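You operate a simulated robot arm through the tools that you are given. There is no shell and no other tool. Be economical: measure what you need, move in short steps, check, and stop when the job is done.

You run a simulated two-armed robot. Do the job below in one go: nothing can be reset, and whatever is moved stays where it is left.

TASK
Open the third tap drawer from the top, take the grey tub from the long table and leave it in the inside from the top of the third tap drawer and shut the drawer again. Open the top left side drawer, put the black bar in the inside of the top left side drawer, then shut the drawer. Put the small beaker from the long table on top of the black eraser. Take the cap off the white bottle marked "blue dye" on the long table and lay it down there. Open the top right side drawer, take the green cap on the long table and put it away in the inside of the top right side drawer, then shut the drawer. Do these in any order. Set down upright: small beaker.
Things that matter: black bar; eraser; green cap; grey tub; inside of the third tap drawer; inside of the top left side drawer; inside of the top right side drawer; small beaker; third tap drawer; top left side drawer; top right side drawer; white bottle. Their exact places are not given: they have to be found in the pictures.

Only the result counts: the job must be done as asked and must still hold three seconds after the hand-in. Knocking over, shifting, dropping, spilling or breaking anything else fails it. Lids that push on must go on centred and level and be pressed home; caps that screw on are set level and turned clockwise until they are tight.

THE ROBOT
Two 7-joint arms with two-finger parallel grippers on one trunk, on a base that drives. Base frame: it is fixed to the floor where the robot stands at the start and does not move with it; the origin is under the middle of the robot, x ahead of it, y to its left, z up. Lengths are in cm, angles in rad, forces in N, time in s.
The left shoulder is at the start at [5, 18.7, 99.3], the right one opposite. With the tool pointing down near the work surface each hand reaches from about 10 to 66 cm from the robot's upright axis, wherever it stands, measured 20 degrees to its own side. Places, roughly: black bar (4x2x2 cm) [-50, -70, 90]; eraser (9x5x5 cm) [-60, -70, 90]; green cap (4x4x2 cm) [-150, -70, 90]; grey tub (12x12x9 cm) [-50, -90, 90]; inside of the third tap drawer [100, 0, 40]; inside of the top left side drawer [-540, -110, 70]; inside of the top right side drawer [-540, 30, 70]; small beaker [-50, -125, 100]; third tap drawer [100, 0, 40]; top left side drawer [-530, -110, 70]; top right side drawer [-530, 30, 70]; white bottle [-150, -125, 100]. Payload 3.43 kg a hand.
The tool frame of a hand sits at the grasp point between the pads (the TCP): z along the fingers, y along the line on which they close. The tips reach 3 cm beyond it. The gripper opens to 9.4 cm. The fingers are 2.8 cm wide and 1 cm thick; the gripper's body (5 by 9.6 cm) begins 5.5 cm behind the TCP.
Orientation is that of the tool frame in the base frame, as [roll, pitch, yaw] about the fixed x, y, z axes, in that order (R = Rz(yaw) Ry(pitch) Rx(roll)). With the fingers straight down and closing along the base's y, the tool's x points along the base's -x, its y along +y and its z along -z.

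THE INTERFACE
- The arms move only by the tool drive_tool. It takes "left_targets", "right_targets" or both (then of equal length, played together; a hand with none holds still); each is a list of rows, each a list of 7 numbers: the turn, a rotation vector about the tool's x, y, z in units of 45 degrees (1.0 is 45 degrees), then the shift along the tool's x, y, z in units of 150 mm (1.0 is 150 mm), then the gripper command, from -1 (shut) to 1 (fully open), values between in proportion. In form: [[wx, wy, wz, dx, dy, dz, hand], ...]. A call has 1 to 8 rows; each row is the pose to reach, as a shift and turn from the pose commanded when the call began, along the tool's axes at that moment. A call with a number of a shift or a turn outside -1 to 1 is refused whole. Rows are played at 5 a second. More than 5 cm and 0.15 rad between two rows, or a gripper value outside its range, and nothing of the call is played. A pose out of reach is approached as far as the arm can. The call stops where the force on the tool passes 40 N (or 10 N more than at its start, if that is more) or the arm is blocked; 0.2 s more then pass. Each finger travels about 15.3 cm/s and halts on what it meets, pressing with about 43 N; the grip force reading is that of the motor and also rises with nothing between the fingers. The clock runs only during rows and for 0.2 s after the last one: add rows that repeat a pose to give the fingers time. The reply holds the time, the measured pose of the TCP, the force on the tool along the base axes, the opening and the grip force, in the units named above and with some noise, with the torque about the TCP (base axes, N m) and any sound that the robot's microphone picked up.
- Cameras (640 x 400 px; columns grow to the right, rows downward): "scene" is now at [11.39, -7.31, 117.6]; the picture's right is [-0.80, -0.60, 0.00], its down [-0.23, 0.31, -0.92] and it looks along [0.55, -0.74, -0.39] (base axes); focal length 214 px, centre (320, 200). "left" rides on the left gripper at [7.6, -1.4, -10.2] in its tool frame; the picture's right is [0.18, 0.98, 0.00], its down [-0.75, 0.14, -0.64] and it looks along [-0.63, 0.12, 0.77] (tool axes); focal length 243 px, centre (320, 200). "right" rides on the right gripper at [7.6, 1.4, -10.3] in its tool frame; the picture's right is [-0.18, 0.98, 0.00], its down [-0.75, -0.14, -0.64] and it looks along [-0.63, -0.12, 0.77] (tool axes); focal length 243 px, centre (320, 200).
- grab_frame(camera): a new picture of that camera. It takes no simulated time.
- lift_body(by): slides the trunk up (or, below 0, down) by that many cm; the arms and the scene camera ride with it, the base frame stays. It gives what a move gives, with no picture.
- roll_base(legs): drives the robot by 1 to 6 legs, each [ahead, left, turn to the left] in cm, cm and rad, along the robot's own axes; the way and the turn of a leg run together, so that a leg with both is an arc; at most 150 cm and 3.142 rad a leg. The arms and the cameras ride along, it lands a little off, and it stops where it bumps. It gives what a move gives.
- head_to(pan, tilt): turns the head with the scene camera to pan (to the left, within 1.396 rad either way) and tilt (down, from -0.506 to 1.204), counted from straight ahead of the robot. It gives what a move gives.
- measure_at(camera, pixels): for up to 12 pixels [column, row] of the newest picture of that camera ("zoom" is the newest enlarged one), the place [x, y, z] in the base frame of the surface seen there, good to about 0.2 cm. It takes no simulated time.
- enlarge(camera, box): a new picture of the part [left, top, right, bottom] of that camera's present view, enlarged. It takes no simulated time.
- close_job(): hands the job in; it is judged then, once.

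Keep the steps short. Do not move on a guess: measure, check each grasp and each placing, and mend mistakes. In all there are 145 turns and 198 pictures (those below and enlarged ones count). Leave the grippers open and the arms clear of the work at the hand-in unless told otherwise, and finish with a single line.

The tools are called after ">>>" by a JSON object that holds its "name" and its "arguments". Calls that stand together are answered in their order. drive_tool: Moves the arms, as the interface text tells. Its arguments: {"type":"object","properties":{"left_targets":{"type":"array"},"right_targets":{"type":"array"}},"required":[]} The other tools are called the same way: lift_body (by) slides the trunk up or down; roll_base (legs) drives the base; head_to (pan, tilt) turns the head that bears the scene camera; grab_frame (camera) takes a picture; measure_at (camera, pixels) gives the place of the surface under pixels of a picture; enlarge (camera, box) takes an enlarged picture of a part of a camera's view; close_job () hands the job in.

At the start:

```text
clock: 0.0
left_tool_pos: [40.33, -0.72, 114.21]
left_tool_rot: [3.141, 0.0, -3.139]
left_ft_force: [-0.2, -0.1, -0.3]
left_moment: [-0.03, 0.02, 0.02]
left_width: 9.4
left_gripper_force: 0.0
right_tool_pos: [22.72, -33.4, 118.58]
right_tool_rot: [-3.141, 0.002, 3.141]
right_ft_force: [-0.3, -0.5, -0.2]
right_moment: [0.01, 0.02, 0.0]
right_width: 9.39
right_gripper_force: 0.1
trunk travel left (down, up): [-20.9, 22.3]
robot x, y, heading: [0.03, -0.19, 0.004]
head pan, tilt: [-0.927, 0.4]
```

scene: 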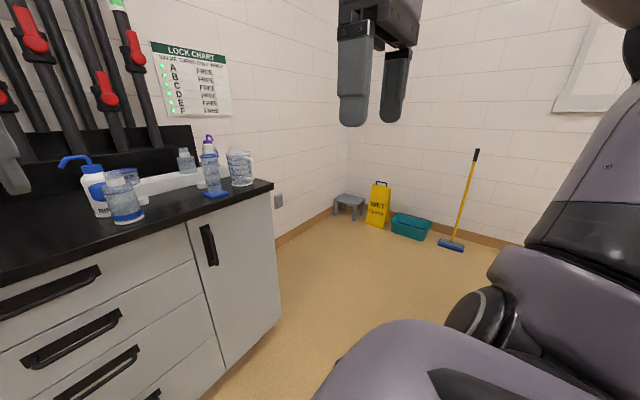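
right: 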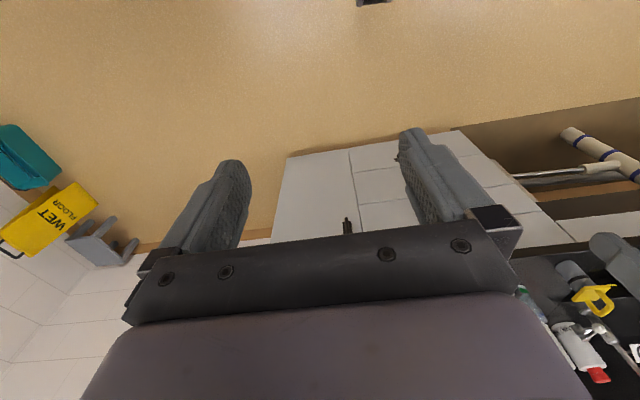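
left: 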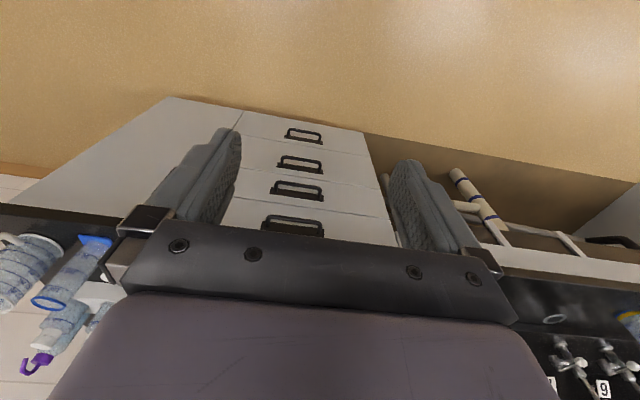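

I'll look around first: head ahead and down toward the tap drawers.

>>> {"name": "head_to", "arguments": {"pan": 0, "tilt": 0.6}}

>>> {"name": "grab_frame", "arguments": {"camera": "scene"}}

```text
clock: 1.2
left_tool_pos: [40.39, -0.72, 114.08]
left_tool_rot: [-3.141, 0.0, -3.14]
left_ft_force: [-0.7, 0.6, -0.4]
left_moment: [0.01, -0.01, -0.01]
left_width: 9.41
left_gripper_force: 0.1
right_tool_pos: [22.78, -33.28, 118.61]
right_tool_rot: [-3.141, 0.003, -3.141]
right_ft_force: [0.4, -0.6, 0.3]
right_moment: [0.0, -0.02, 0.04]
right_width: 9.41
right_gripper_force: 0.1
trunk travel left (down, up): [-20.9, 22.3]
robot x, y, heading: [0.46, -0.02, -0.012]
head pan, tilt: [0.0, 0.6]
```

```text
194 pictures are left
```

scene: 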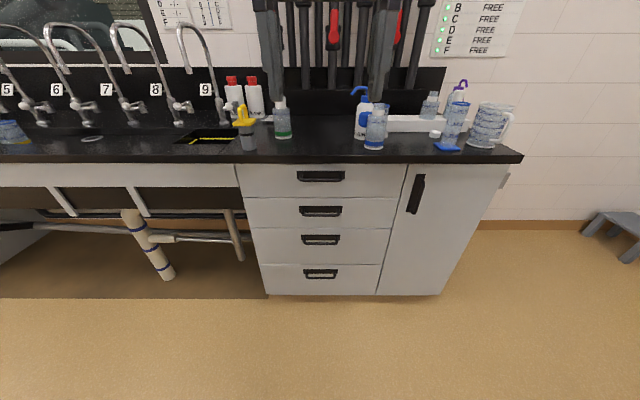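

Four drawers under the tap counter; third handle at about (321,240). Measure handles and fronts.

>>> {"name": "measure_at", "arguments": {"camera": "scene", "pixels": [[321, 237], [321, 244], [304, 240], [339, 240], [321, 211], [321, 256], [321, 274], [276, 250], [366, 250], [321, 229], [321, 160], [415, 195]]}}

>>> {"name": "enlarge", "arguments": {"camera": "scene", "box": [240, 160, 400, 300]}}

```text
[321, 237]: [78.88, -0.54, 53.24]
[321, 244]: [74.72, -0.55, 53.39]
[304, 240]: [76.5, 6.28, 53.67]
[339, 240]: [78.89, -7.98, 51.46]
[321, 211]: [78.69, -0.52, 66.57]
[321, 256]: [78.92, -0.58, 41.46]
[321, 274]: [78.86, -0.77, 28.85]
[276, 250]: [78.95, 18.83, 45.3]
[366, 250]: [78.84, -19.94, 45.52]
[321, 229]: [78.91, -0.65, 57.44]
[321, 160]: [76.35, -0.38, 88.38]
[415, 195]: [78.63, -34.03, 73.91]
```

```text
2.86 times, centred on (320, 230) of scene
```

zoom: 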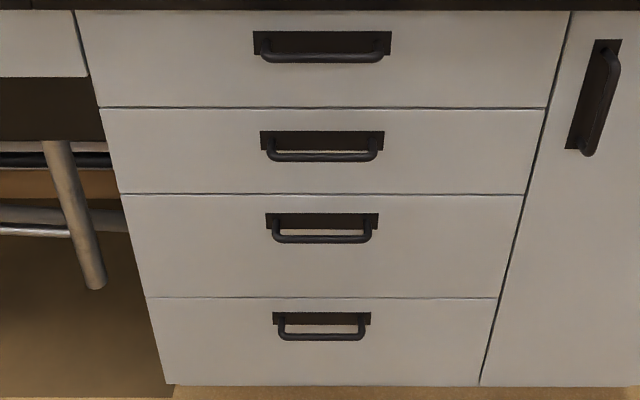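

The third handle's bar is at about (74.5, -0.5, 53.3), with the front face at x 78.9. I'll grip it with the left hand horizontal, so I lower the trunk first.

>>> {"name": "lift_body", "arguments": {"by": -18}}

>>> {"name": "drive_tool", "arguments": {"left_targets": [[0, -0.16, 0, 0, 0, 0.1, 1], [0, -0.32, 0, 0, 0, 0.3, 1], [0, -0.48, 0, 0, 0, 0.5, 1], [0, -0.64, 0, 0, 0, 0.7, 1], [0, -0.82, 0, 0, 0, 0.9, 1], [0, -1, 0, 0, 0, 1, 1]]}}

```text
clock: 3.2
left_tool_pos: [40.41, -0.68, 96.23]
left_tool_rot: [-3.14, 0.001, -3.141]
left_ft_force: [-0.3, 0.9, -0.1]
left_moment: [-0.01, 0.03, -0.01]
left_width: 9.39
left_gripper_force: 0.1
right_tool_pos: [22.65, -33.31, 100.68]
right_tool_rot: [-3.14, 0.001, 3.142]
right_ft_force: [-0.2, -0.2, 0.0]
right_moment: [0.0, -0.02, 0.0]
right_width: 9.37
right_gripper_force: 0.1
trunk travel left (down, up): [-2.9, 40.3]
robot x, y, heading: [-0.35, 0.01, -0.0]
head pan, tilt: [0.0, 0.6]
```

```text
clock: 4.6
left_tool_pos: [40.26, -0.55, 81.06]
left_tool_rot: [-3.137, 0.788, -3.136]
left_ft_force: [0.2, 0.3, 0.6]
left_moment: [0.02, 0.03, -0.02]
left_width: 9.38
left_gripper_force: 0.0
right_tool_pos: [22.62, -33.35, 100.75]
right_tool_rot: [-3.139, 0.003, -3.14]
right_ft_force: [-0.3, 0.2, -0.2]
right_moment: [-0.02, 0.0, 0.05]
right_width: 9.38
right_gripper_force: 0.2
trunk travel left (down, up): [-2.9, 40.3]
robot x, y, heading: [-0.38, 0.13, -0.0]
head pan, tilt: [0.0, 0.6]
```

Tool is now at 45°. I'll turn it another 45° and go 15 cm down.

>>> {"name": "drive_tool", "arguments": {"left_targets": [[0, -0.16, 0, 0.1, 0, 0.1, 1], [0, -0.32, 0, 0.22, 0, 0.22, 1], [0, -0.48, 0, 0.34, 0, 0.34, 1], [0, -0.64, 0, 0.46, 0, 0.46, 1], [0, -0.82, 0, 0.58, 0, 0.58, 1], [0, -1, 0, 0.7, 0, 0.7, 1]]}}

```text
clock: 6.0
left_tool_pos: [41.23, 0.32, 67.01]
left_tool_rot: [-1.207, 1.543, -1.17]
left_ft_force: [-0.4, -0.4, 0.0]
left_moment: [0.02, 0.02, 0.01]
left_width: 9.4
left_gripper_force: 0.1
right_tool_pos: [22.83, -33.21, 100.7]
right_tool_rot: [3.142, 0.0, 3.14]
right_ft_force: [0.1, 0.6, -0.3]
right_moment: [-0.02, -0.03, 0.02]
right_width: 9.37
right_gripper_force: 0.1
trunk travel left (down, up): [-2.9, 40.3]
robot x, y, heading: [0.04, 0.21, -0.0]
head pan, tilt: [0.0, 0.6]
```

Now roll 45° about the fingers and lower more.

>>> {"name": "drive_tool", "arguments": {"left_targets": [[0, 0, 0.16, 0.15, 0, 0, 1], [0, 0, 0.32, 0.3, 0, 0, 1], [0, 0, 0.48, 0.45, 0, 0, 1], [0, 0, 0.64, 0.6, 0, 0, 1], [0, 0, 0.82, 0.75, 0, 0, 1], [0, 0, 1, 0.9, 0, 0, 1]]}}

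```text
clock: 7.4
left_tool_pos: [41.24, -0.38, 53.8]
left_tool_rot: [1.55, 0.783, 1.58]
left_ft_force: [0.1, 0.1, 0.2]
left_moment: [0.02, 0.01, -0.01]
left_width: 9.43
left_gripper_force: 0.1
left hand out of reach, approached as far as the arm can: row 6
right_tool_pos: [22.8, -33.24, 100.74]
right_tool_rot: [-3.14, 0.001, -3.141]
right_ft_force: [0.5, 0.3, -0.2]
right_moment: [-0.01, 0.0, -0.01]
right_width: 9.38
right_gripper_force: 0.0
trunk travel left (down, up): [-2.9, 40.3]
robot x, y, heading: [0.12, 0.1, -0.0]
head pan, tilt: [0.0, 0.6]
```

Row 6 was slightly limited, so I'll continue the roll while extending forward.

>>> {"name": "drive_tool", "arguments": {"left_targets": [[0, 0, 0, 0, 0, 0.3, 1], [0, 0, 0.16, 0, 0, 0.5, 1], [0, 0, 0.32, 0, 0, 0.7, 1], [0, 0, 0.48, 0, 0, 0.8, 1], [0, 0, 0.64, 0, 0, 0.8, 1], [0, 0, 0.82, 0, 0, 0.8, 1], [0, 0, 1, 0, 0, 0.8, 1]]}}

>>> {"name": "grab_frame", "arguments": {"camera": "scene"}}

>>> {"name": "grab_frame", "arguments": {"camera": "left"}}

```text
clock: 9.0
left_tool_pos: [51.73, -2.3, 55.38]
left_tool_rot: [1.576, 0.001, 1.578]
left_ft_force: [0.1, 0.4, 0.4]
left_moment: [-0.01, 0.03, -0.03]
left_width: 9.43
left_gripper_force: 0.1
left hand out of reach, approached as far as the arm can: row 1, 2, 3, 4, 5, 6, 7
right_tool_pos: [22.75, -33.23, 100.82]
right_tool_rot: [-3.14, 0.003, -3.141]
right_ft_force: [0.5, 0.5, 0.1]
right_moment: [0.01, -0.01, 0.0]
right_width: 9.39
right_gripper_force: 0.2
trunk travel left (down, up): [-2.9, 40.3]
robot x, y, heading: [-0.38, 0.18, 0.004]
head pan, tilt: [0.0, 0.6]
```

```text
192 pictures are left
```

scene: 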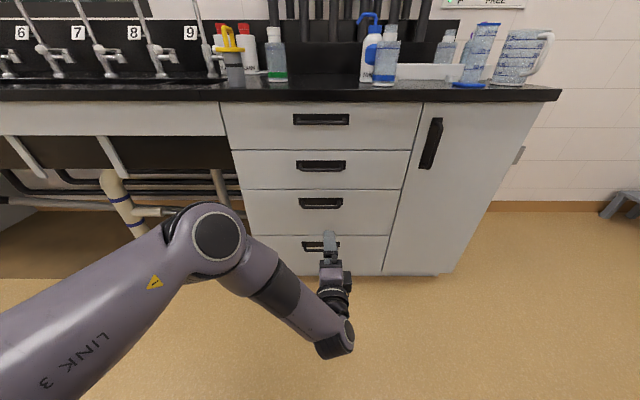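

```text
191 pictures are left
```

left: 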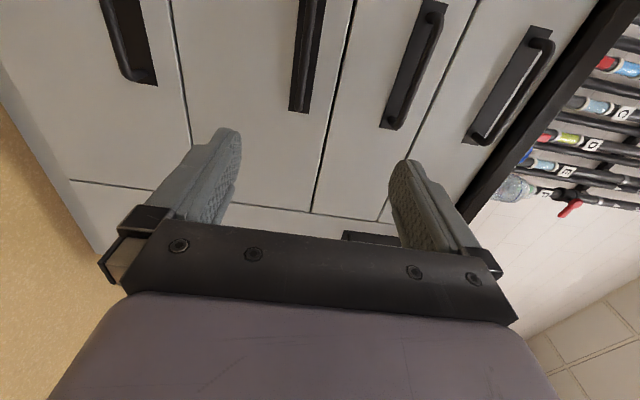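

Orientation is right; height is 55.4 and needs 53.3. Lower the trunk 2.1 cm and re-measure the bar from the left camera.

>>> {"name": "lift_body", "arguments": {"by": -2.1}}

>>> {"name": "grab_frame", "arguments": {"camera": "left"}}

>>> {"name": "grab_frame", "arguments": {"camera": "scene"}}

```text
clock: 9.7
left_tool_pos: [51.64, -2.3, 53.21]
left_tool_rot: [1.577, -0.001, 1.579]
left_ft_force: [0.0, -0.7, 1.0]
left_moment: [0.02, 0.0, -0.03]
left_width: 9.38
left_gripper_force: 0.2
right_tool_pos: [22.61, -33.24, 98.62]
right_tool_rot: [-3.141, 0.003, 3.142]
right_ft_force: [-0.5, -0.5, -0.1]
right_moment: [0.01, -0.02, -0.04]
right_width: 9.39
right_gripper_force: 0.1
trunk travel left (down, up): [-0.8, 42.4]
robot x, y, heading: [-0.1, -0.42, 0.001]
head pan, tilt: [0.0, 0.6]
```

```text
190 pictures are left
```

left: 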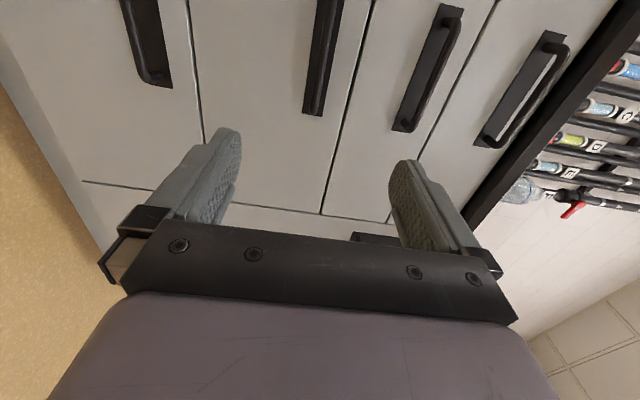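

```text
189 pictures are left
```

scene: 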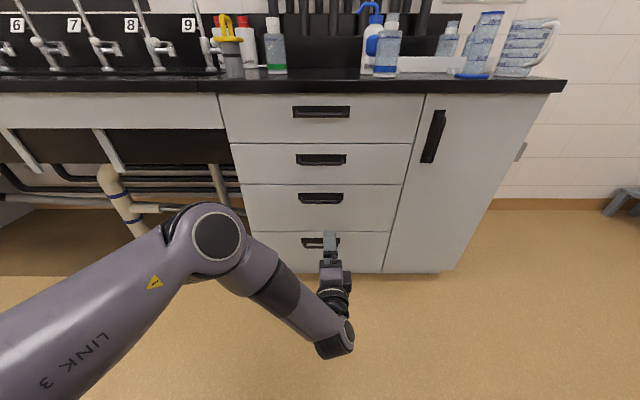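

>>> {"name": "measure_at", "arguments": {"camera": "left", "pixels": [[332, 20], [324, 60], [314, 105], [318, 90]]}}

>>> {"name": "measure_at", "arguments": {"camera": "scene", "pixels": [[321, 201], [321, 196], [321, 203]]}}

>>> {"name": "roll_base", "arguments": {"legs": [[14, 0, 0]]}}

>>> {"name": "grab_frame", "arguments": {"camera": "left"}}

```text
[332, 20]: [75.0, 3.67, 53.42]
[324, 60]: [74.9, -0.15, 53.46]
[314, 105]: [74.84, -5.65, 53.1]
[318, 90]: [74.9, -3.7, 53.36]
```

```text
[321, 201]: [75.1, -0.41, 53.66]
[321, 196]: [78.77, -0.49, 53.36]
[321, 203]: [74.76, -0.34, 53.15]
```

```text
clock: 11.0
left_tool_pos: [65.69, -2.26, 53.25]
left_tool_rot: [1.577, 0.0, 1.58]
left_ft_force: [-0.1, -0.7, 0.7]
left_moment: [0.02, -0.01, 0.01]
left_width: 9.41
left_gripper_force: 0.1
right_tool_pos: [36.85, -33.29, 98.71]
right_tool_rot: [3.14, 0.002, 3.141]
right_ft_force: [0.1, -0.1, -0.3]
right_moment: [0.0, -0.03, 0.03]
right_width: 9.4
right_gripper_force: 0.0
trunk travel left (down, up): [-0.8, 42.4]
robot x, y, heading: [14.0, -0.09, 0.0]
head pan, tilt: [0.0, 0.6]
```

```text
188 pictures are left
```

left: 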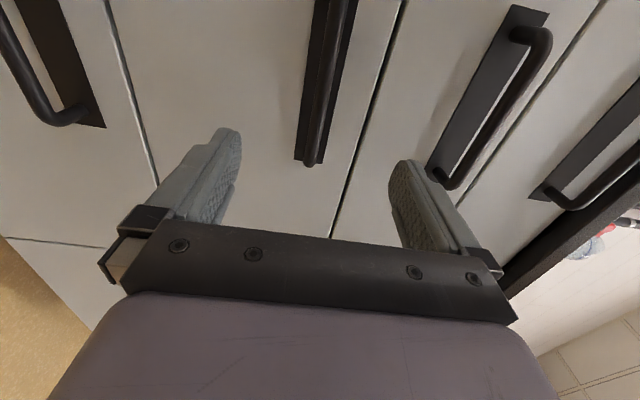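

The bar is centred between the fingers. Drive 8.7 cm ahead and close.

>>> {"name": "roll_base", "arguments": {"legs": [[8.7, 0, 0]]}}

>>> {"name": "drive_tool", "arguments": {"left_targets": [[0, 0, 0, 0, 0, 0, -1], [0, 0, 0, 0, 0, 0, -1], [0, 0, 0, 0, 0, 0, -1], [0, 0, 0, 0, 0, 0, -1]]}}

>>> {"name": "grab_frame", "arguments": {"camera": "left"}}

```text
clock: 12.1
left_tool_pos: [74.69, -2.36, 53.28]
left_tool_rot: [1.578, 0.002, 1.58]
left_ft_force: [-0.3, -0.5, 0.5]
left_moment: [0.02, -0.02, 0.03]
left_width: 9.4
left_gripper_force: 0.1
right_tool_pos: [45.65, -33.34, 98.51]
right_tool_rot: [-3.141, 0.001, -3.141]
right_ft_force: [-0.1, 0.3, -1.1]
right_moment: [0.02, 0.03, 0.0]
right_width: 9.38
right_gripper_force: 0.1
trunk travel left (down, up): [-0.8, 42.4]
robot x, y, heading: [22.56, 0.28, 0.003]
head pan, tilt: [0.0, 0.6]
```

```text
clock: 13.1
left_tool_pos: [74.5, -2.3, 53.19]
left_tool_rot: [1.585, 0.002, 1.578]
left_ft_force: [-14.9, 5.0, -12.5]
left_moment: [-0.02, 0.13, -0.5]
left_width: 1.19
left_gripper_force: 45.1
right_tool_pos: [45.69, -33.4, 98.56]
right_tool_rot: [3.141, 0.001, -3.141]
right_ft_force: [0.0, 1.7, 0.2]
right_moment: [0.0, -0.02, 0.0]
right_width: 9.36
right_gripper_force: 0.0
trunk travel left (down, up): [-0.8, 42.4]
robot x, y, heading: [23.21, -0.05, -0.002]
head pan, tilt: [0.0, 0.6]
```

```text
187 pictures are left
```

left: 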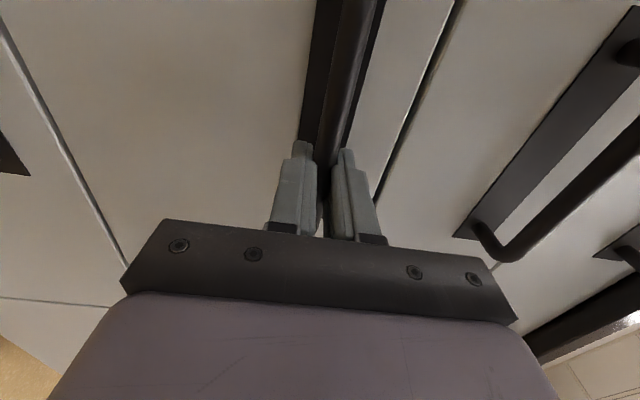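

Bar gripped (1.2 cm). Pull the drawer by driving back.

>>> {"name": "roll_base", "arguments": {"legs": [[-15, 0, 0]]}}

>>> {"name": "grab_frame", "arguments": {"camera": "scene"}}

```text
clock: 14.5
left_tool_pos: [59.28, -2.23, 53.05]
left_tool_rot: [1.584, -0.001, 1.579]
left_ft_force: [-1.7, 9.0, -21.6]
left_moment: [0.07, 0.2, -0.87]
left_width: 1.17
left_gripper_force: 44.7
right_tool_pos: [30.4, -33.24, 98.56]
right_tool_rot: [3.141, 0.001, 3.141]
right_ft_force: [0.2, -0.8, -0.1]
right_moment: [0.0, 0.01, -0.01]
right_width: 9.41
right_gripper_force: 0.1
trunk travel left (down, up): [-0.8, 42.4]
robot x, y, heading: [7.54, 0.05, -0.003]
head pan, tilt: [0.0, 0.6]
```

```text
186 pictures are left
```

scene: 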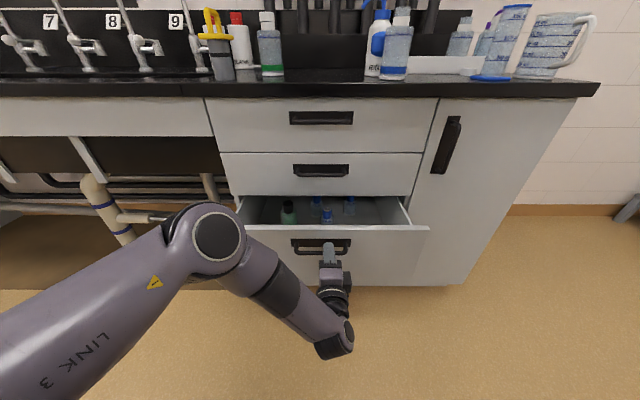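

The drawer follows. Pull another 14 cm.

>>> {"name": "roll_base", "arguments": {"legs": [[-14, 0, 0]]}}

>>> {"name": "grab_frame", "arguments": {"camera": "scene"}}

```text
clock: 15.9
left_tool_pos: [45.24, -2.23, 52.97]
left_tool_rot: [1.585, -0.002, 1.58]
left_ft_force: [-1.1, 14.9, -9.1]
left_moment: [-0.16, 0.07, -0.87]
left_width: 1.16
left_gripper_force: 45.1
right_tool_pos: [16.26, -33.25, 98.64]
right_tool_rot: [3.14, 0.0, 3.14]
right_ft_force: [-0.8, 0.3, 0.2]
right_moment: [0.01, 0.03, 0.01]
right_width: 9.4
right_gripper_force: 0.0
trunk travel left (down, up): [-0.8, 42.4]
robot x, y, heading: [-6.73, 0.39, 0.0]
head pan, tilt: [0.0, 0.6]
```

```text
185 pictures are left
```

scene: 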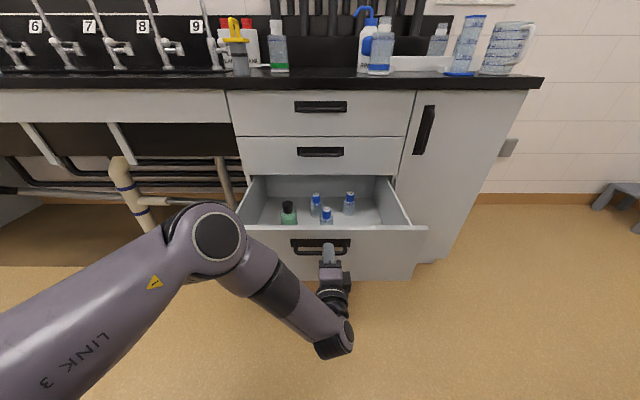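

>>> {"name": "enlarge", "arguments": {"camera": "scene", "box": [230, 165, 430, 255]}}

>>> {"name": "measure_at", "arguments": {"camera": "scene", "pixels": [[288, 207], [327, 209], [316, 197], [350, 195], [350, 210], [375, 215], [385, 190], [370, 225], [410, 227], [395, 200], [260, 227], [345, 178]]}}

```text
3.20 times, centred on (330, 210) of scene
```

zoom: 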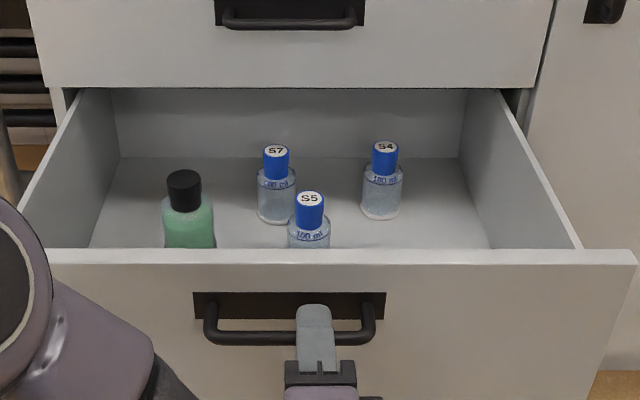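

```text
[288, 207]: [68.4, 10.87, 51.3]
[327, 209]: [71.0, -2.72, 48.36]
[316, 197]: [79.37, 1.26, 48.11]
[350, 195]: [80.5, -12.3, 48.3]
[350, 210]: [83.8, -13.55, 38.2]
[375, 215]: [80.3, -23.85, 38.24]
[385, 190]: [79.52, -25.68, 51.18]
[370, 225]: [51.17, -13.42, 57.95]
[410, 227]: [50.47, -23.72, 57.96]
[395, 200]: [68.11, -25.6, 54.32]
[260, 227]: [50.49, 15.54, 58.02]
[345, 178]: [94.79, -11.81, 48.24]
```

The drawer is 29.5 cm out; the space around (60,-13) is free, floor z≈38. Release the handle and back off.

>>> {"name": "drive_tool", "arguments": {"left_targets": [[0, 0, 0, 0, 0, 0, 1], [0, 0, 0, 0, 0, 0, 1], [0, 0, 0, 0, 0, 0, 1], [0, 0, 0, 0, 0, 0, 1]]}}

>>> {"name": "roll_base", "arguments": {"legs": [[-20, 0, 0]]}}

>>> {"name": "lift_body", "arguments": {"by": 30}}

>>> {"name": "head_to", "arguments": {"pan": -1.39, "tilt": 0.5}}

>>> {"name": "grab_frame", "arguments": {"camera": "scene"}}

```text
clock: 16.9
left_tool_pos: [45.33, -2.25, 53.03]
left_tool_rot: [1.582, -0.002, 1.579]
left_ft_force: [-0.4, 0.3, -0.8]
left_moment: [-0.01, -0.01, -0.05]
left_width: 9.41
left_gripper_force: 0.1
right_tool_pos: [16.2, -33.31, 98.51]
right_tool_rot: [3.14, 0.003, 3.14]
right_ft_force: [1.4, 0.3, -0.2]
right_moment: [0.02, 0.0, -0.01]
right_width: 9.39
right_gripper_force: 0.2
trunk travel left (down, up): [-0.8, 42.4]
robot x, y, heading: [-6.53, -0.2, -0.001]
head pan, tilt: [0.0, 0.6]
```

```text
clock: 18.4
left_tool_pos: [25.51, -1.92, 53.09]
left_tool_rot: [1.584, -0.002, 1.584]
left_ft_force: [0.7, 0.3, 0.3]
left_moment: [0.02, -0.01, -0.02]
left_width: 9.39
left_gripper_force: 0.1
right_tool_pos: [-3.35, -33.21, 98.64]
right_tool_rot: [3.141, 0.003, -3.139]
right_ft_force: [-0.1, -0.3, 0.4]
right_moment: [0.01, -0.02, -0.03]
right_width: 9.41
right_gripper_force: 0.0
trunk travel left (down, up): [-0.8, 42.4]
robot x, y, heading: [-25.84, 0.23, -0.001]
head pan, tilt: [0.0, 0.6]
```

```text
clock: 21.4
left_tool_pos: [25.49, -2.01, 82.95]
left_tool_rot: [1.585, -0.002, 1.582]
left_ft_force: [0.5, -0.3, 0.5]
left_moment: [0.0, -0.01, -0.02]
left_width: 9.41
left_gripper_force: 0.0
right_tool_pos: [-3.45, -33.23, 128.61]
right_tool_rot: [3.141, 0.002, -3.139]
right_ft_force: [-0.4, -0.1, 0.0]
right_moment: [-0.02, 0.0, 0.0]
right_width: 9.38
right_gripper_force: 0.1
trunk travel left (down, up): [-30.8, 12.4]
robot x, y, heading: [-26.17, 0.16, -0.005]
head pan, tilt: [0.0, 0.6]
```

```text
clock: 23.0
left_tool_pos: [25.58, -2.03, 83.06]
left_tool_rot: [1.582, -0.002, 1.582]
left_ft_force: [-0.1, 0.5, -0.5]
left_moment: [0.0, 0.01, 0.0]
left_width: 9.38
left_gripper_force: 0.1
right_tool_pos: [-3.33, -33.25, 128.61]
right_tool_rot: [3.141, 0.001, -3.14]
right_ft_force: [-0.6, 0.0, -0.1]
right_moment: [0.01, -0.01, 0.0]
right_width: 9.42
right_gripper_force: 0.0
trunk travel left (down, up): [-30.8, 12.4]
robot x, y, heading: [-25.95, 0.21, 0.0]
head pan, tilt: [-1.389, 0.499]
```

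```text
183 pictures are left
```

scene: 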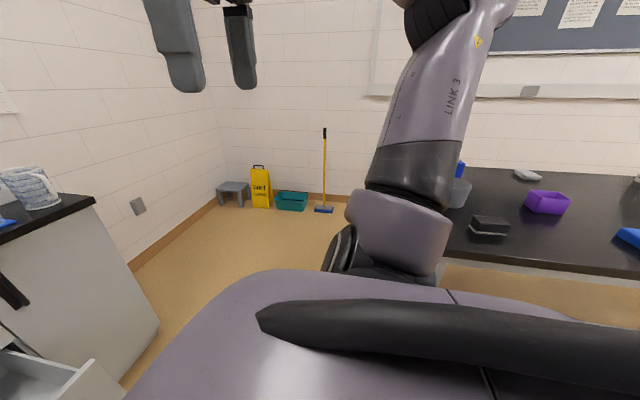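

The long table is on the right. Before turning, I'll bring the left hand up and back to pointing down, in two calls.

>>> {"name": "drive_tool", "arguments": {"left_targets": [[0.096, 0.096, -0.096, 0, 0.12, 0, 1], [0.192, 0.192, -0.192, 0, 0.25, 0, 1], [0.289, 0.289, -0.289, 0, 0.38, 0, 1], [0.385, 0.385, -0.385, 0, 0.5, 0, 1], [0.481, 0.481, -0.481, 0, 0.62, 0, 1], [0.577, 0.577, -0.577, 0, 0.75, 0, 1], [0.673, 0.673, -0.673, 0, 0.88, 0, 1], [0.77, 0.77, -0.77, 0, 1, 0, 1]]}}

>>> {"name": "drive_tool", "arguments": {"left_targets": [[0.096, 0.096, -0.096, 0, 0, 0, 1], [0.192, 0.192, -0.192, 0, 0, 0, 1], [0.289, 0.289, -0.289, 0, 0, 0, 1], [0.385, 0.385, -0.385, 0, 0, 0, 1], [0.481, 0.481, -0.481, 0, 0, 0, 1], [0.577, 0.577, -0.577, 0, 0, 0, 1], [0.673, 0.673, -0.673, 0, 0, 0, 1], [0.77, 0.77, -0.77, 0, 0, 0, 1]]}}

```text
clock: 24.8
left_tool_pos: [25.76, -1.95, 98.13]
left_tool_rot: [2.367, 0.327, 2.374]
left_ft_force: [-0.7, 0.9, 1.8]
left_moment: [0.0, -0.03, 0.02]
left_width: 9.4
left_gripper_force: 0.0
right_tool_pos: [-3.37, -33.32, 128.73]
right_tool_rot: [-3.141, 0.0, -3.14]
right_ft_force: [0.0, -0.6, 0.5]
right_moment: [-0.02, 0.01, 0.0]
right_width: 9.4
right_gripper_force: 0.2
trunk travel left (down, up): [-30.8, 12.4]
robot x, y, heading: [-26.32, 0.25, 0.003]
head pan, tilt: [-1.389, 0.499]
```

```text
clock: 26.6
left_tool_pos: [25.88, -1.82, 98.12]
left_tool_rot: [3.141, -0.015, -3.128]
left_ft_force: [1.0, 0.3, 0.8]
left_moment: [0.01, -0.04, -0.02]
left_width: 9.39
left_gripper_force: 0.1
right_tool_pos: [-3.38, -33.21, 128.59]
right_tool_rot: [-3.141, 0.003, -3.141]
right_ft_force: [0.7, -0.5, 0.2]
right_moment: [0.01, 0.0, 0.02]
right_width: 9.4
right_gripper_force: 0.1
trunk travel left (down, up): [-30.8, 12.4]
robot x, y, heading: [-25.98, -0.36, 0.002]
head pan, tilt: [-1.389, 0.499]
```

Raise the left hand 15 cm, then turn right in place 90° to face the table and look.

>>> {"name": "drive_tool", "arguments": {"left_targets": [[0, 0, 0, 0, 0, -0.3, 1], [0, 0, 0, 0, 0, -0.6, 1], [0, 0, 0, 0, 0, -0.8, 1], [0, 0, 0, 0, 0, -1, 1]]}}

>>> {"name": "roll_base", "arguments": {"legs": [[0, 0, -1.571]]}}

>>> {"name": "head_to", "arguments": {"pan": -0.3, "tilt": 0.4}}

>>> {"name": "grab_frame", "arguments": {"camera": "scene"}}

```text
clock: 27.8
left_tool_pos: [27.91, 1.92, 111.98]
left_tool_rot: [-3.114, -0.033, -3.051]
left_ft_force: [0.4, -0.5, -0.3]
left_moment: [0.0, 0.01, 0.0]
left_width: 9.4
left_gripper_force: 0.1
left hand out of reach, approached as far as the arm can: row 4
right_tool_pos: [-3.3, -33.27, 128.59]
right_tool_rot: [3.137, 0.002, -3.139]
right_ft_force: [0.5, 0.6, 0.7]
right_moment: [0.02, 0.01, 0.01]
right_width: 9.39
right_gripper_force: 0.0
trunk travel left (down, up): [-30.8, 12.4]
robot x, y, heading: [-26.22, 0.02, -0.001]
head pan, tilt: [-1.389, 0.499]
stopped in row 4 (left hand): the arm was blocked; the commanded pose is now the measured one
```

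```text
clock: 32.0
left_tool_pos: [-24.77, -54.02, 112.02]
left_tool_rot: [-3.116, -0.032, 1.655]
left_ft_force: [0.0, 0.1, -0.2]
left_moment: [0.0, -0.05, -0.02]
left_width: 9.39
left_gripper_force: 0.1
right_tool_pos: [-59.63, -22.42, 128.64]
right_tool_rot: [-3.141, 0.003, 1.566]
right_ft_force: [-0.6, 0.4, -0.4]
right_moment: [-0.04, 0.0, -0.01]
right_width: 9.38
right_gripper_force: 0.0
trunk travel left (down, up): [-30.8, 12.4]
robot x, y, heading: [-25.79, -0.02, -1.578]
head pan, tilt: [-1.389, 0.499]
```

```text
clock: 33.3
left_tool_pos: [-24.44, -53.93, 111.99]
left_tool_rot: [-3.114, -0.033, 1.655]
left_ft_force: [0.3, 0.2, 0.8]
left_moment: [0.01, 0.0, 0.03]
left_width: 9.41
left_gripper_force: 0.0
right_tool_pos: [-59.51, -22.41, 128.62]
right_tool_rot: [-3.14, 0.001, 1.567]
right_ft_force: [-0.4, 0.3, -0.5]
right_moment: [0.04, -0.02, 0.0]
right_width: 9.38
right_gripper_force: 0.1
trunk travel left (down, up): [-30.8, 12.4]
robot x, y, heading: [-26.31, 0.23, -1.577]
head pan, tilt: [-0.3, 0.4]
```

```text
182 pictures are left
```

scene: 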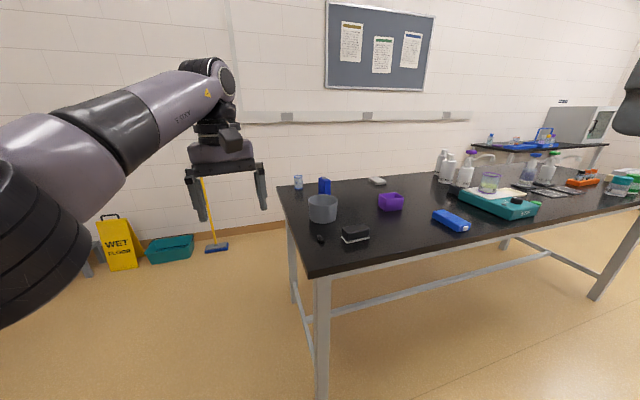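

Visible: beaker (298,182), tub (322,208), black bar (320,238), eraser (355,234). Enlarge and measure.

>>> {"name": "enlarge", "arguments": {"camera": "scene", "box": [270, 160, 430, 260]}}

>>> {"name": "measure_at", "arguments": {"camera": "zoom", "pixels": [[108, 75], [108, 115], [160, 180], [200, 160], [248, 180], [200, 312], [196, 320], [320, 290], [340, 282], [380, 300], [310, 330], [210, 240]]}}

>>> {"name": "enlarge", "arguments": {"camera": "scene", "box": [420, 130, 640, 240]}}

```text
4.00 times, centred on (350, 210) of scene
```

zoom: 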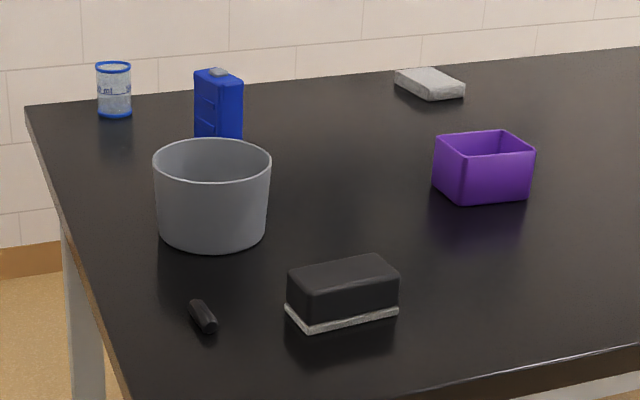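

```text
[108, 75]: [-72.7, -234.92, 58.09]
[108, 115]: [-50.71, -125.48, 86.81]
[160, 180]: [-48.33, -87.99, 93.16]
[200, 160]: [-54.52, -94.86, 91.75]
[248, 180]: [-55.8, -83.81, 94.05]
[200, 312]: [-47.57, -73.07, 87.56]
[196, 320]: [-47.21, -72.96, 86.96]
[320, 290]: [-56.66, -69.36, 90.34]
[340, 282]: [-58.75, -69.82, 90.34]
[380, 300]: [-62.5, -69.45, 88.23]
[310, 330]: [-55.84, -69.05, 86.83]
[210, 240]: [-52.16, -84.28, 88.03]
```

```text
2.91 times, centred on (530, 185) of scene
```

zoom: 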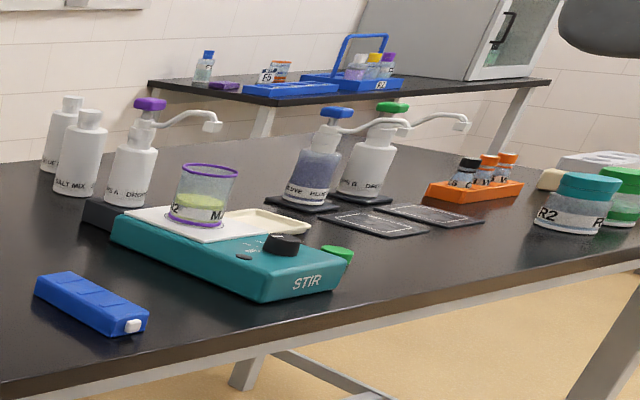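

The table's left end looks free to stand at. All four items (tub, bar, eraser, beaker) are reachable from about (0,-95) facing -x. I'll drive there with the arms high.

>>> {"name": "roll_base", "arguments": {"legs": [[0, 26, 0], [97, 0, 0], [0, 0, -1.571]]}}

>>> {"name": "head_to", "arguments": {"pan": 0, "tilt": 0.75}}

>>> {"name": "grab_frame", "arguments": {"camera": "scene"}}

```text
clock: 44.7
left_tool_pos: [-54.58, -98.84, 112.0]
left_tool_rot: [-3.115, -0.034, 0.085]
left_ft_force: [0.4, -0.7, -0.4]
left_moment: [-0.02, -0.01, -0.03]
left_width: 9.39
left_gripper_force: 0.2
right_tool_pos: [-23.17, -63.86, 128.66]
right_tool_rot: [3.142, -0.001, -0.003]
right_ft_force: [0.2, -0.5, 0.1]
right_moment: [0.03, 0.06, 0.02]
right_width: 9.4
right_gripper_force: 0.1
trunk travel left (down, up): [-30.8, 12.4]
robot x, y, heading: [-0.3, -97.13, 3.135]
head pan, tilt: [-0.3, 0.4]
```

```text
clock: 45.5
left_tool_pos: [-54.69, -98.9, 111.97]
left_tool_rot: [-3.112, -0.034, 0.088]
left_ft_force: [0.0, 0.5, -0.5]
left_moment: [0.02, -0.01, -0.01]
left_width: 9.43
left_gripper_force: 0.1
right_tool_pos: [-23.14, -63.81, 128.53]
right_tool_rot: [3.141, 0.002, -0.003]
right_ft_force: [-0.7, 0.2, -0.9]
right_moment: [0.03, -0.02, 0.02]
right_width: 9.38
right_gripper_force: 0.1
trunk travel left (down, up): [-30.8, 12.4]
robot x, y, heading: [-0.59, -97.31, 3.134]
head pan, tilt: [0.0, 0.75]
```

```text
179 pictures are left
```

scene: 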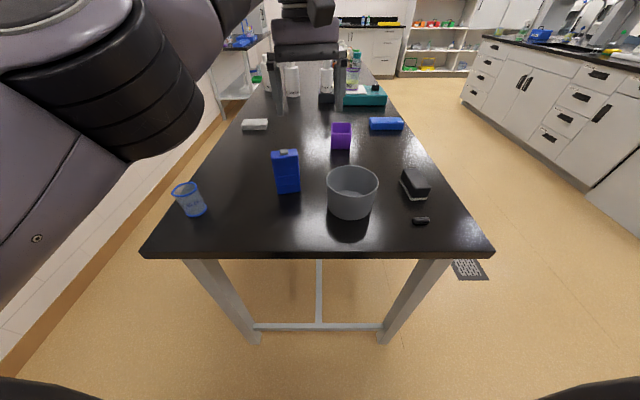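

All items are in clear view. Enlarge the near end and measure.

>>> {"name": "enlarge", "arguments": {"camera": "scene", "box": [160, 130, 448, 250]}}

>>> {"name": "measure_at", "arguments": {"camera": "scene", "pixels": [[187, 189], [174, 187], [200, 185], [195, 213], [190, 200], [327, 186], [377, 184], [352, 168], [352, 216], [412, 221], [430, 220], [352, 198]]}}

>>> {"name": "measure_at", "arguments": {"camera": "scene", "pixels": [[421, 217], [405, 172], [423, 171], [430, 186], [410, 190], [416, 180], [402, 184], [412, 198], [428, 194], [285, 155], [321, 253], [490, 250]]}}

```text
2.22 times, centred on (304, 190) of scene
```

zoom: 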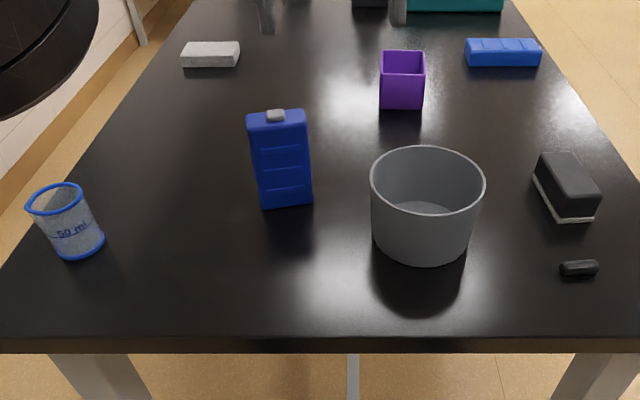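

```text
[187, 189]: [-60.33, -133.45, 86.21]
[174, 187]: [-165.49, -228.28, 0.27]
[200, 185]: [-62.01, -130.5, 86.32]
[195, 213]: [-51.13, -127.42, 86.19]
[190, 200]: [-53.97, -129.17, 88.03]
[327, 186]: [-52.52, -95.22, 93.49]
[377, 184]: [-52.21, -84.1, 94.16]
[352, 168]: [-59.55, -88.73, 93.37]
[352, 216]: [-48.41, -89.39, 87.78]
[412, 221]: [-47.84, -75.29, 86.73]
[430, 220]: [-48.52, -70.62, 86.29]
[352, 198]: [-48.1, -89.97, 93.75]
```

```text
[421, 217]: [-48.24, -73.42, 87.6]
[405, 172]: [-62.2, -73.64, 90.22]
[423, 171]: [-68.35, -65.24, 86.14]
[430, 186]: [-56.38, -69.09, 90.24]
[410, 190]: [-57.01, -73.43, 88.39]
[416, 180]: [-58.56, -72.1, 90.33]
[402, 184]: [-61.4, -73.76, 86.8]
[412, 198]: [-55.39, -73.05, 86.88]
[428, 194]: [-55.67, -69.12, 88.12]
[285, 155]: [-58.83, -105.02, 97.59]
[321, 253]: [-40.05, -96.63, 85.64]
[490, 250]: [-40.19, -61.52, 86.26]
```

Table top is at z 86.2, eraser about (-59.5,-71.3) with top at 90.3, beaker near (-53,-127.8). I'll drive 29 cm to the robot's left so the left hand is over the beaker, and level the hand.

>>> {"name": "roll_base", "arguments": {"legs": [[0, 29, 0]]}}

>>> {"name": "drive_tool", "arguments": {"left_targets": [[-0.038, -0.043, 0.108, 0, 0, 0.2, 1], [-0.038, -0.043, 0.108, 0, 0, 0.4, 1]]}}

>>> {"name": "grab_frame", "arguments": {"camera": "left"}}

>>> {"name": "grab_frame", "arguments": {"camera": "scene"}}

```text
clock: 48.6
left_tool_pos: [-54.75, -127.64, 111.87]
left_tool_rot: [-3.114, -0.032, 0.09]
left_ft_force: [-0.5, -0.7, -0.5]
left_moment: [0.03, 0.0, 0.0]
left_width: 9.42
left_gripper_force: 0.0
right_tool_pos: [-23.48, -92.46, 128.56]
right_tool_rot: [-3.141, 0.003, 0.001]
right_ft_force: [0.1, 0.3, 0.6]
right_moment: [0.02, 0.04, -0.03]
right_width: 9.4
right_gripper_force: 0.1
trunk travel left (down, up): [-30.8, 12.4]
robot x, y, heading: [-0.72, -126.46, 3.139]
head pan, tilt: [0.0, 0.75]
```

```text
clock: 49.2
left_tool_pos: [-54.4, -127.36, 105.85]
left_tool_rot: [3.141, 0.001, 0.004]
left_ft_force: [0.1, 0.0, 0.6]
left_moment: [0.02, 0.01, 0.01]
left_width: 9.39
left_gripper_force: 0.1
right_tool_pos: [-23.58, -92.45, 128.5]
right_tool_rot: [-3.141, 0.001, -0.001]
right_ft_force: [-0.2, 0.6, -0.1]
right_moment: [-0.04, 0.02, -0.05]
right_width: 9.41
right_gripper_force: 0.0
trunk travel left (down, up): [-30.8, 12.4]
robot x, y, heading: [-0.76, -125.86, 3.142]
head pan, tilt: [0.0, 0.75]
```

```text
177 pictures are left
```

left: 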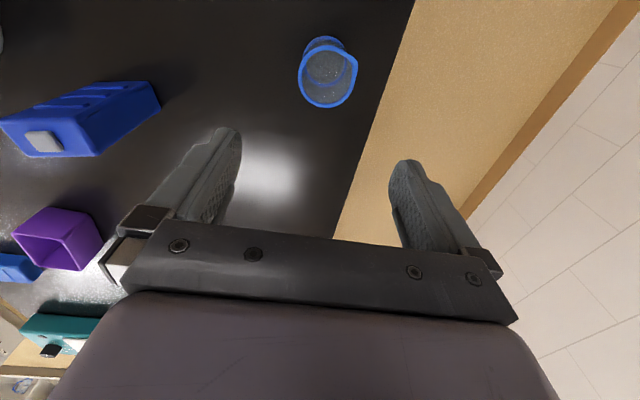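

```text
176 pictures are left
```

scene: 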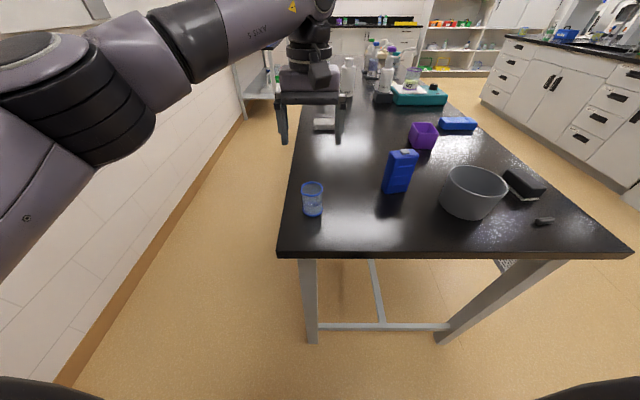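

>>> {"name": "measure_at", "arguments": {"camera": "left", "pixels": [[300, 70], [326, 106], [356, 75], [308, 95], [348, 95], [327, 38], [326, 52], [318, 48]]}}

>>> {"name": "enlarge", "arguments": {"camera": "scene", "box": [290, 170, 340, 225]}}

>>> {"name": "enlarge", "arguments": {"camera": "left", "box": [270, 20, 390, 120]}}

```text
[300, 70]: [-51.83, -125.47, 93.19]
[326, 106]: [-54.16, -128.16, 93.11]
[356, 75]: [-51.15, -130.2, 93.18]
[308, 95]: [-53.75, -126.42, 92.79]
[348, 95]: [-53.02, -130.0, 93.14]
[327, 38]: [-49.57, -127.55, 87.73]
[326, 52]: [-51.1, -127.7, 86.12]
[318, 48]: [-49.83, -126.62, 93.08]
```

```text
7.27 times, centred on (315, 198) of scene
```

zoom: 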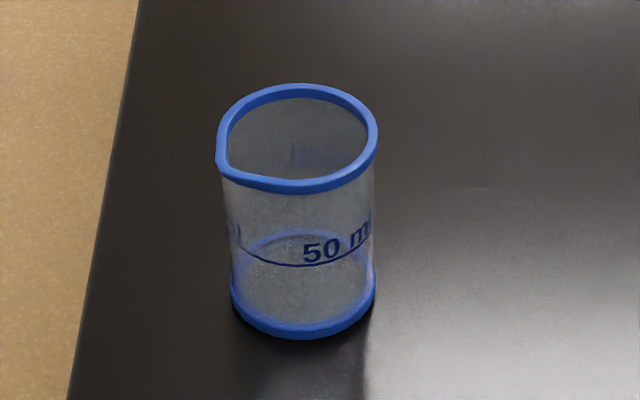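

```text
4.00 times, centred on (330, 70) of left
```

zoom: 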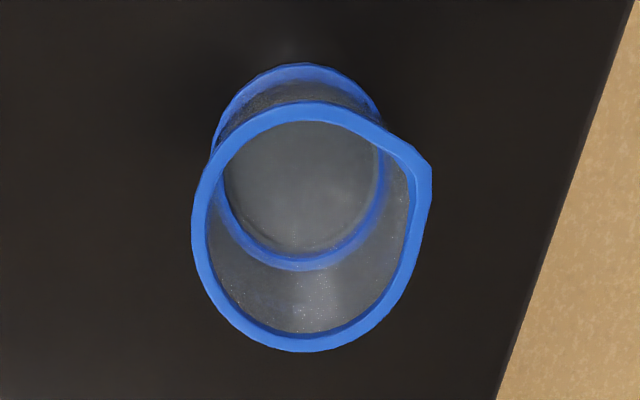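

The beaker is empty, rim z 93.1, centre (-51.85,-127.7), spout toward -y. I'll turn the hand 45° so the fingers avoid the spout, centred above it.

>>> {"name": "drive_tool", "arguments": {"left_targets": [[0, 0, 0.17, 0.03, 0, 0.08, 1], [0, 0, 0.34, 0.06, 0.01, 0.16, 1], [0, 0, 0.51, 0.09, 0.01, 0.24, 1], [0, 0, 0.68, 0.12, 0.02, 0.32, 1], [0, 0, 0.85, 0.15, 0.02, 0.4, 1], [0, 0, 1, 0.17, 0.023, 0.456, 1], [0, 0, 1, 0.17, 0.023, 0.456, 1]]}}

>>> {"name": "grab_frame", "arguments": {"camera": "left"}}

```text
clock: 50.8
left_tool_pos: [-51.8, -127.73, 99.15]
left_tool_rot: [3.14, 0.001, -0.783]
left_ft_force: [0.5, -0.1, 0.5]
left_moment: [-0.02, -0.02, 0.0]
left_width: 9.38
left_gripper_force: 0.1
right_tool_pos: [-23.42, -92.39, 128.64]
right_tool_rot: [-3.141, 0.002, 0.0]
right_ft_force: [0.0, 0.1, 0.2]
right_moment: [0.04, 0.04, 0.02]
right_width: 9.41
right_gripper_force: 0.2
trunk travel left (down, up): [-30.8, 12.4]
robot x, y, heading: [-0.65, -125.48, 3.144]
head pan, tilt: [0.0, 0.75]
```

```text
173 pictures are left
```

left: 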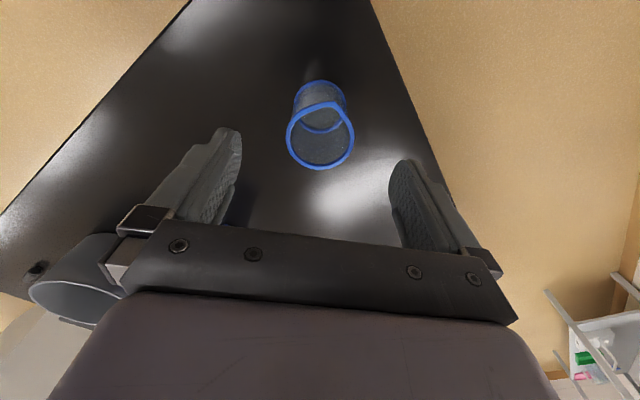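

Centred. Descend 8.3 cm and close.

>>> {"name": "drive_tool", "arguments": {"left_targets": [[0, 0, 0, 0, 0, 0.2, 1], [0, 0, 0, 0, 0, 0.4, 1], [0, 0, 0, 0, 0, 0.555, 1], [0, 0, 0, 0, 0, 0.555, 1]]}}

>>> {"name": "grab_frame", "arguments": {"camera": "left"}}

```text
clock: 51.8
left_tool_pos: [-52.09, -127.77, 90.74]
left_tool_rot: [3.141, -0.001, -0.782]
left_ft_force: [-0.4, -0.6, -0.5]
left_moment: [-0.01, 0.01, 0.0]
left_width: 9.42
left_gripper_force: 0.2
right_tool_pos: [-23.33, -92.49, 128.39]
right_tool_rot: [-3.141, 0.001, -0.001]
right_ft_force: [0.0, 0.1, -0.2]
right_moment: [-0.02, 0.0, -0.01]
right_width: 9.4
right_gripper_force: 0.1
trunk travel left (down, up): [-30.8, 12.4]
robot x, y, heading: [-0.55, -125.59, 3.142]
head pan, tilt: [0.0, 0.75]
```

```text
172 pictures are left
```

left: 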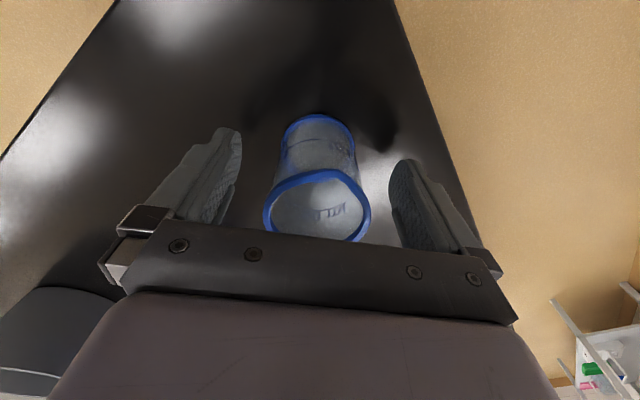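

Beaker lies centred between the fingers. Close gently, to a commanded 3.9 cm.

>>> {"name": "drive_tool", "arguments": {"left_targets": [[0, 0, 0, 0, 0, 0, 0.3], [0, 0, 0, 0, 0, 0, 0.05], [0, 0, 0, 0, 0, 0, -0.17], [0, 0, 0, 0, 0, 0, -0.17], [0, 0, 0, 0, 0, 0, -0.17]]}}

```text
clock: 53.0
left_tool_pos: [-51.9, -127.7, 90.87]
left_tool_rot: [3.14, 0.001, -0.78]
left_ft_force: [-0.4, -0.1, 0.1]
left_moment: [0.0, 0.0, 0.02]
left_width: 4.61
left_gripper_force: 42.4
right_tool_pos: [-23.47, -92.43, 128.65]
right_tool_rot: [3.141, 0.001, 0.0]
right_ft_force: [0.4, -0.5, 0.3]
right_moment: [0.03, -0.02, 0.0]
right_width: 9.38
right_gripper_force: 0.0
trunk travel left (down, up): [-30.8, 12.4]
robot x, y, heading: [-0.65, -125.75, 3.142]
head pan, tilt: [0.0, 0.75]
```

Held (4.6 cm). Lift 15 cm and drive 56.4 cm to the right to the eraser.

>>> {"name": "drive_tool", "arguments": {"left_targets": [[0, 0, 0, 0, 0, -0.1, -0.17], [0, 0, 0, 0, 0, -0.35, -0.17], [0, 0, 0, 0, 0, -0.65, -0.17], [0, 0, 0, 0, 0, -0.95, -0.17], [0, 0, 0, 0, 0, -1, -0.17]]}}

>>> {"name": "roll_base", "arguments": {"legs": [[0, -56.4, 0]]}}

>>> {"name": "grab_frame", "arguments": {"camera": "left"}}

>>> {"name": "grab_frame", "arguments": {"camera": "scene"}}

```text
clock: 54.2
left_tool_pos: [-52.14, -127.69, 105.84]
left_tool_rot: [3.14, 0.0, -0.78]
left_ft_force: [0.3, 0.4, 0.3]
left_moment: [-0.03, 0.0, 0.03]
left_width: 4.63
left_gripper_force: 42.6
right_tool_pos: [-23.46, -92.36, 128.51]
right_tool_rot: [3.141, 0.003, 0.0]
right_ft_force: [0.3, -0.2, -0.7]
right_moment: [-0.01, -0.01, 0.03]
right_width: 9.41
right_gripper_force: 0.0
trunk travel left (down, up): [-30.8, 12.4]
robot x, y, heading: [-0.46, -125.62, 3.143]
head pan, tilt: [0.0, 0.75]
```

```text
clock: 59.7
left_tool_pos: [-51.87, -70.55, 105.72]
left_tool_rot: [3.139, -0.001, -0.795]
left_ft_force: [-0.2, 0.6, -0.9]
left_moment: [0.01, -0.02, 0.03]
left_width: 4.64
left_gripper_force: 42.7
right_tool_pos: [-22.74, -35.64, 128.6]
right_tool_rot: [-3.14, 0.001, -0.012]
right_ft_force: [-0.3, -0.5, -0.8]
right_moment: [-0.01, 0.03, 0.0]
right_width: 9.41
right_gripper_force: 0.1
trunk travel left (down, up): [-30.8, 12.4]
robot x, y, heading: [-0.4, -69.1, 3.129]
head pan, tilt: [0.0, 0.75]
```

```text
171 pictures are left
```

left: 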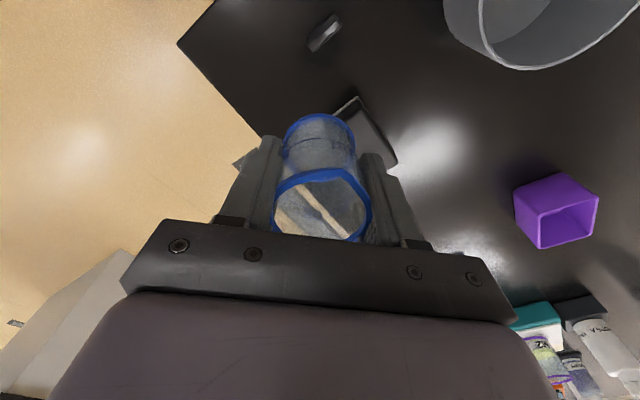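

```text
170 pictures are left
```

scene: 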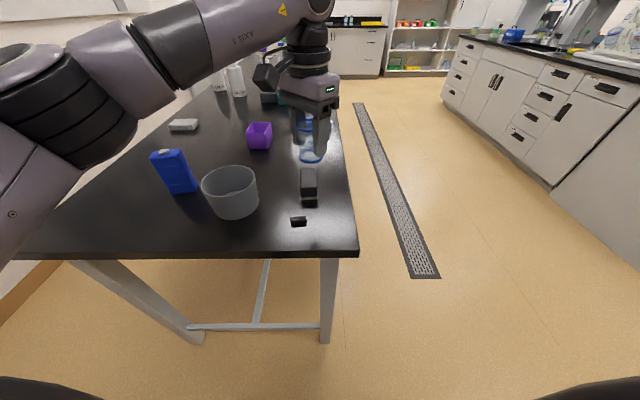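

Measure the eraser precisely from this new view.

>>> {"name": "enlarge", "arguments": {"camera": "scene", "box": [280, 150, 340, 230]}}

>>> {"name": "measure_at", "arguments": {"camera": "scene", "pixels": [[303, 171], [315, 171], [302, 192], [315, 192], [308, 180], [309, 199], [298, 220]]}}

```text
5.00 times, centred on (310, 190) of scene
```

zoom: 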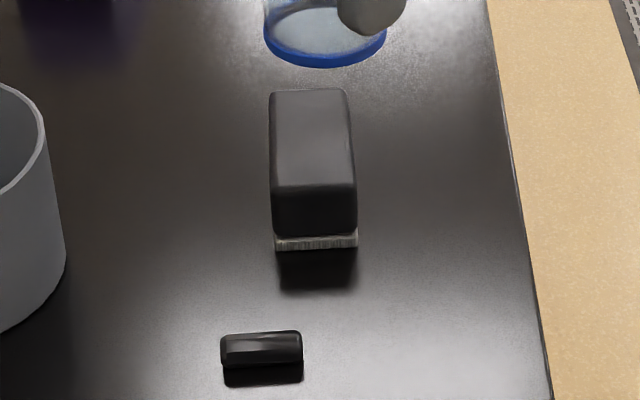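

```text
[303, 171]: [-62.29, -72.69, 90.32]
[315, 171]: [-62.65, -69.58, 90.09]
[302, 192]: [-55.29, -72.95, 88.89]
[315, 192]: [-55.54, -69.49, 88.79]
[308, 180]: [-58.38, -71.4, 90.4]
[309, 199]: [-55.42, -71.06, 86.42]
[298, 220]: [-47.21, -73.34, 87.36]
```

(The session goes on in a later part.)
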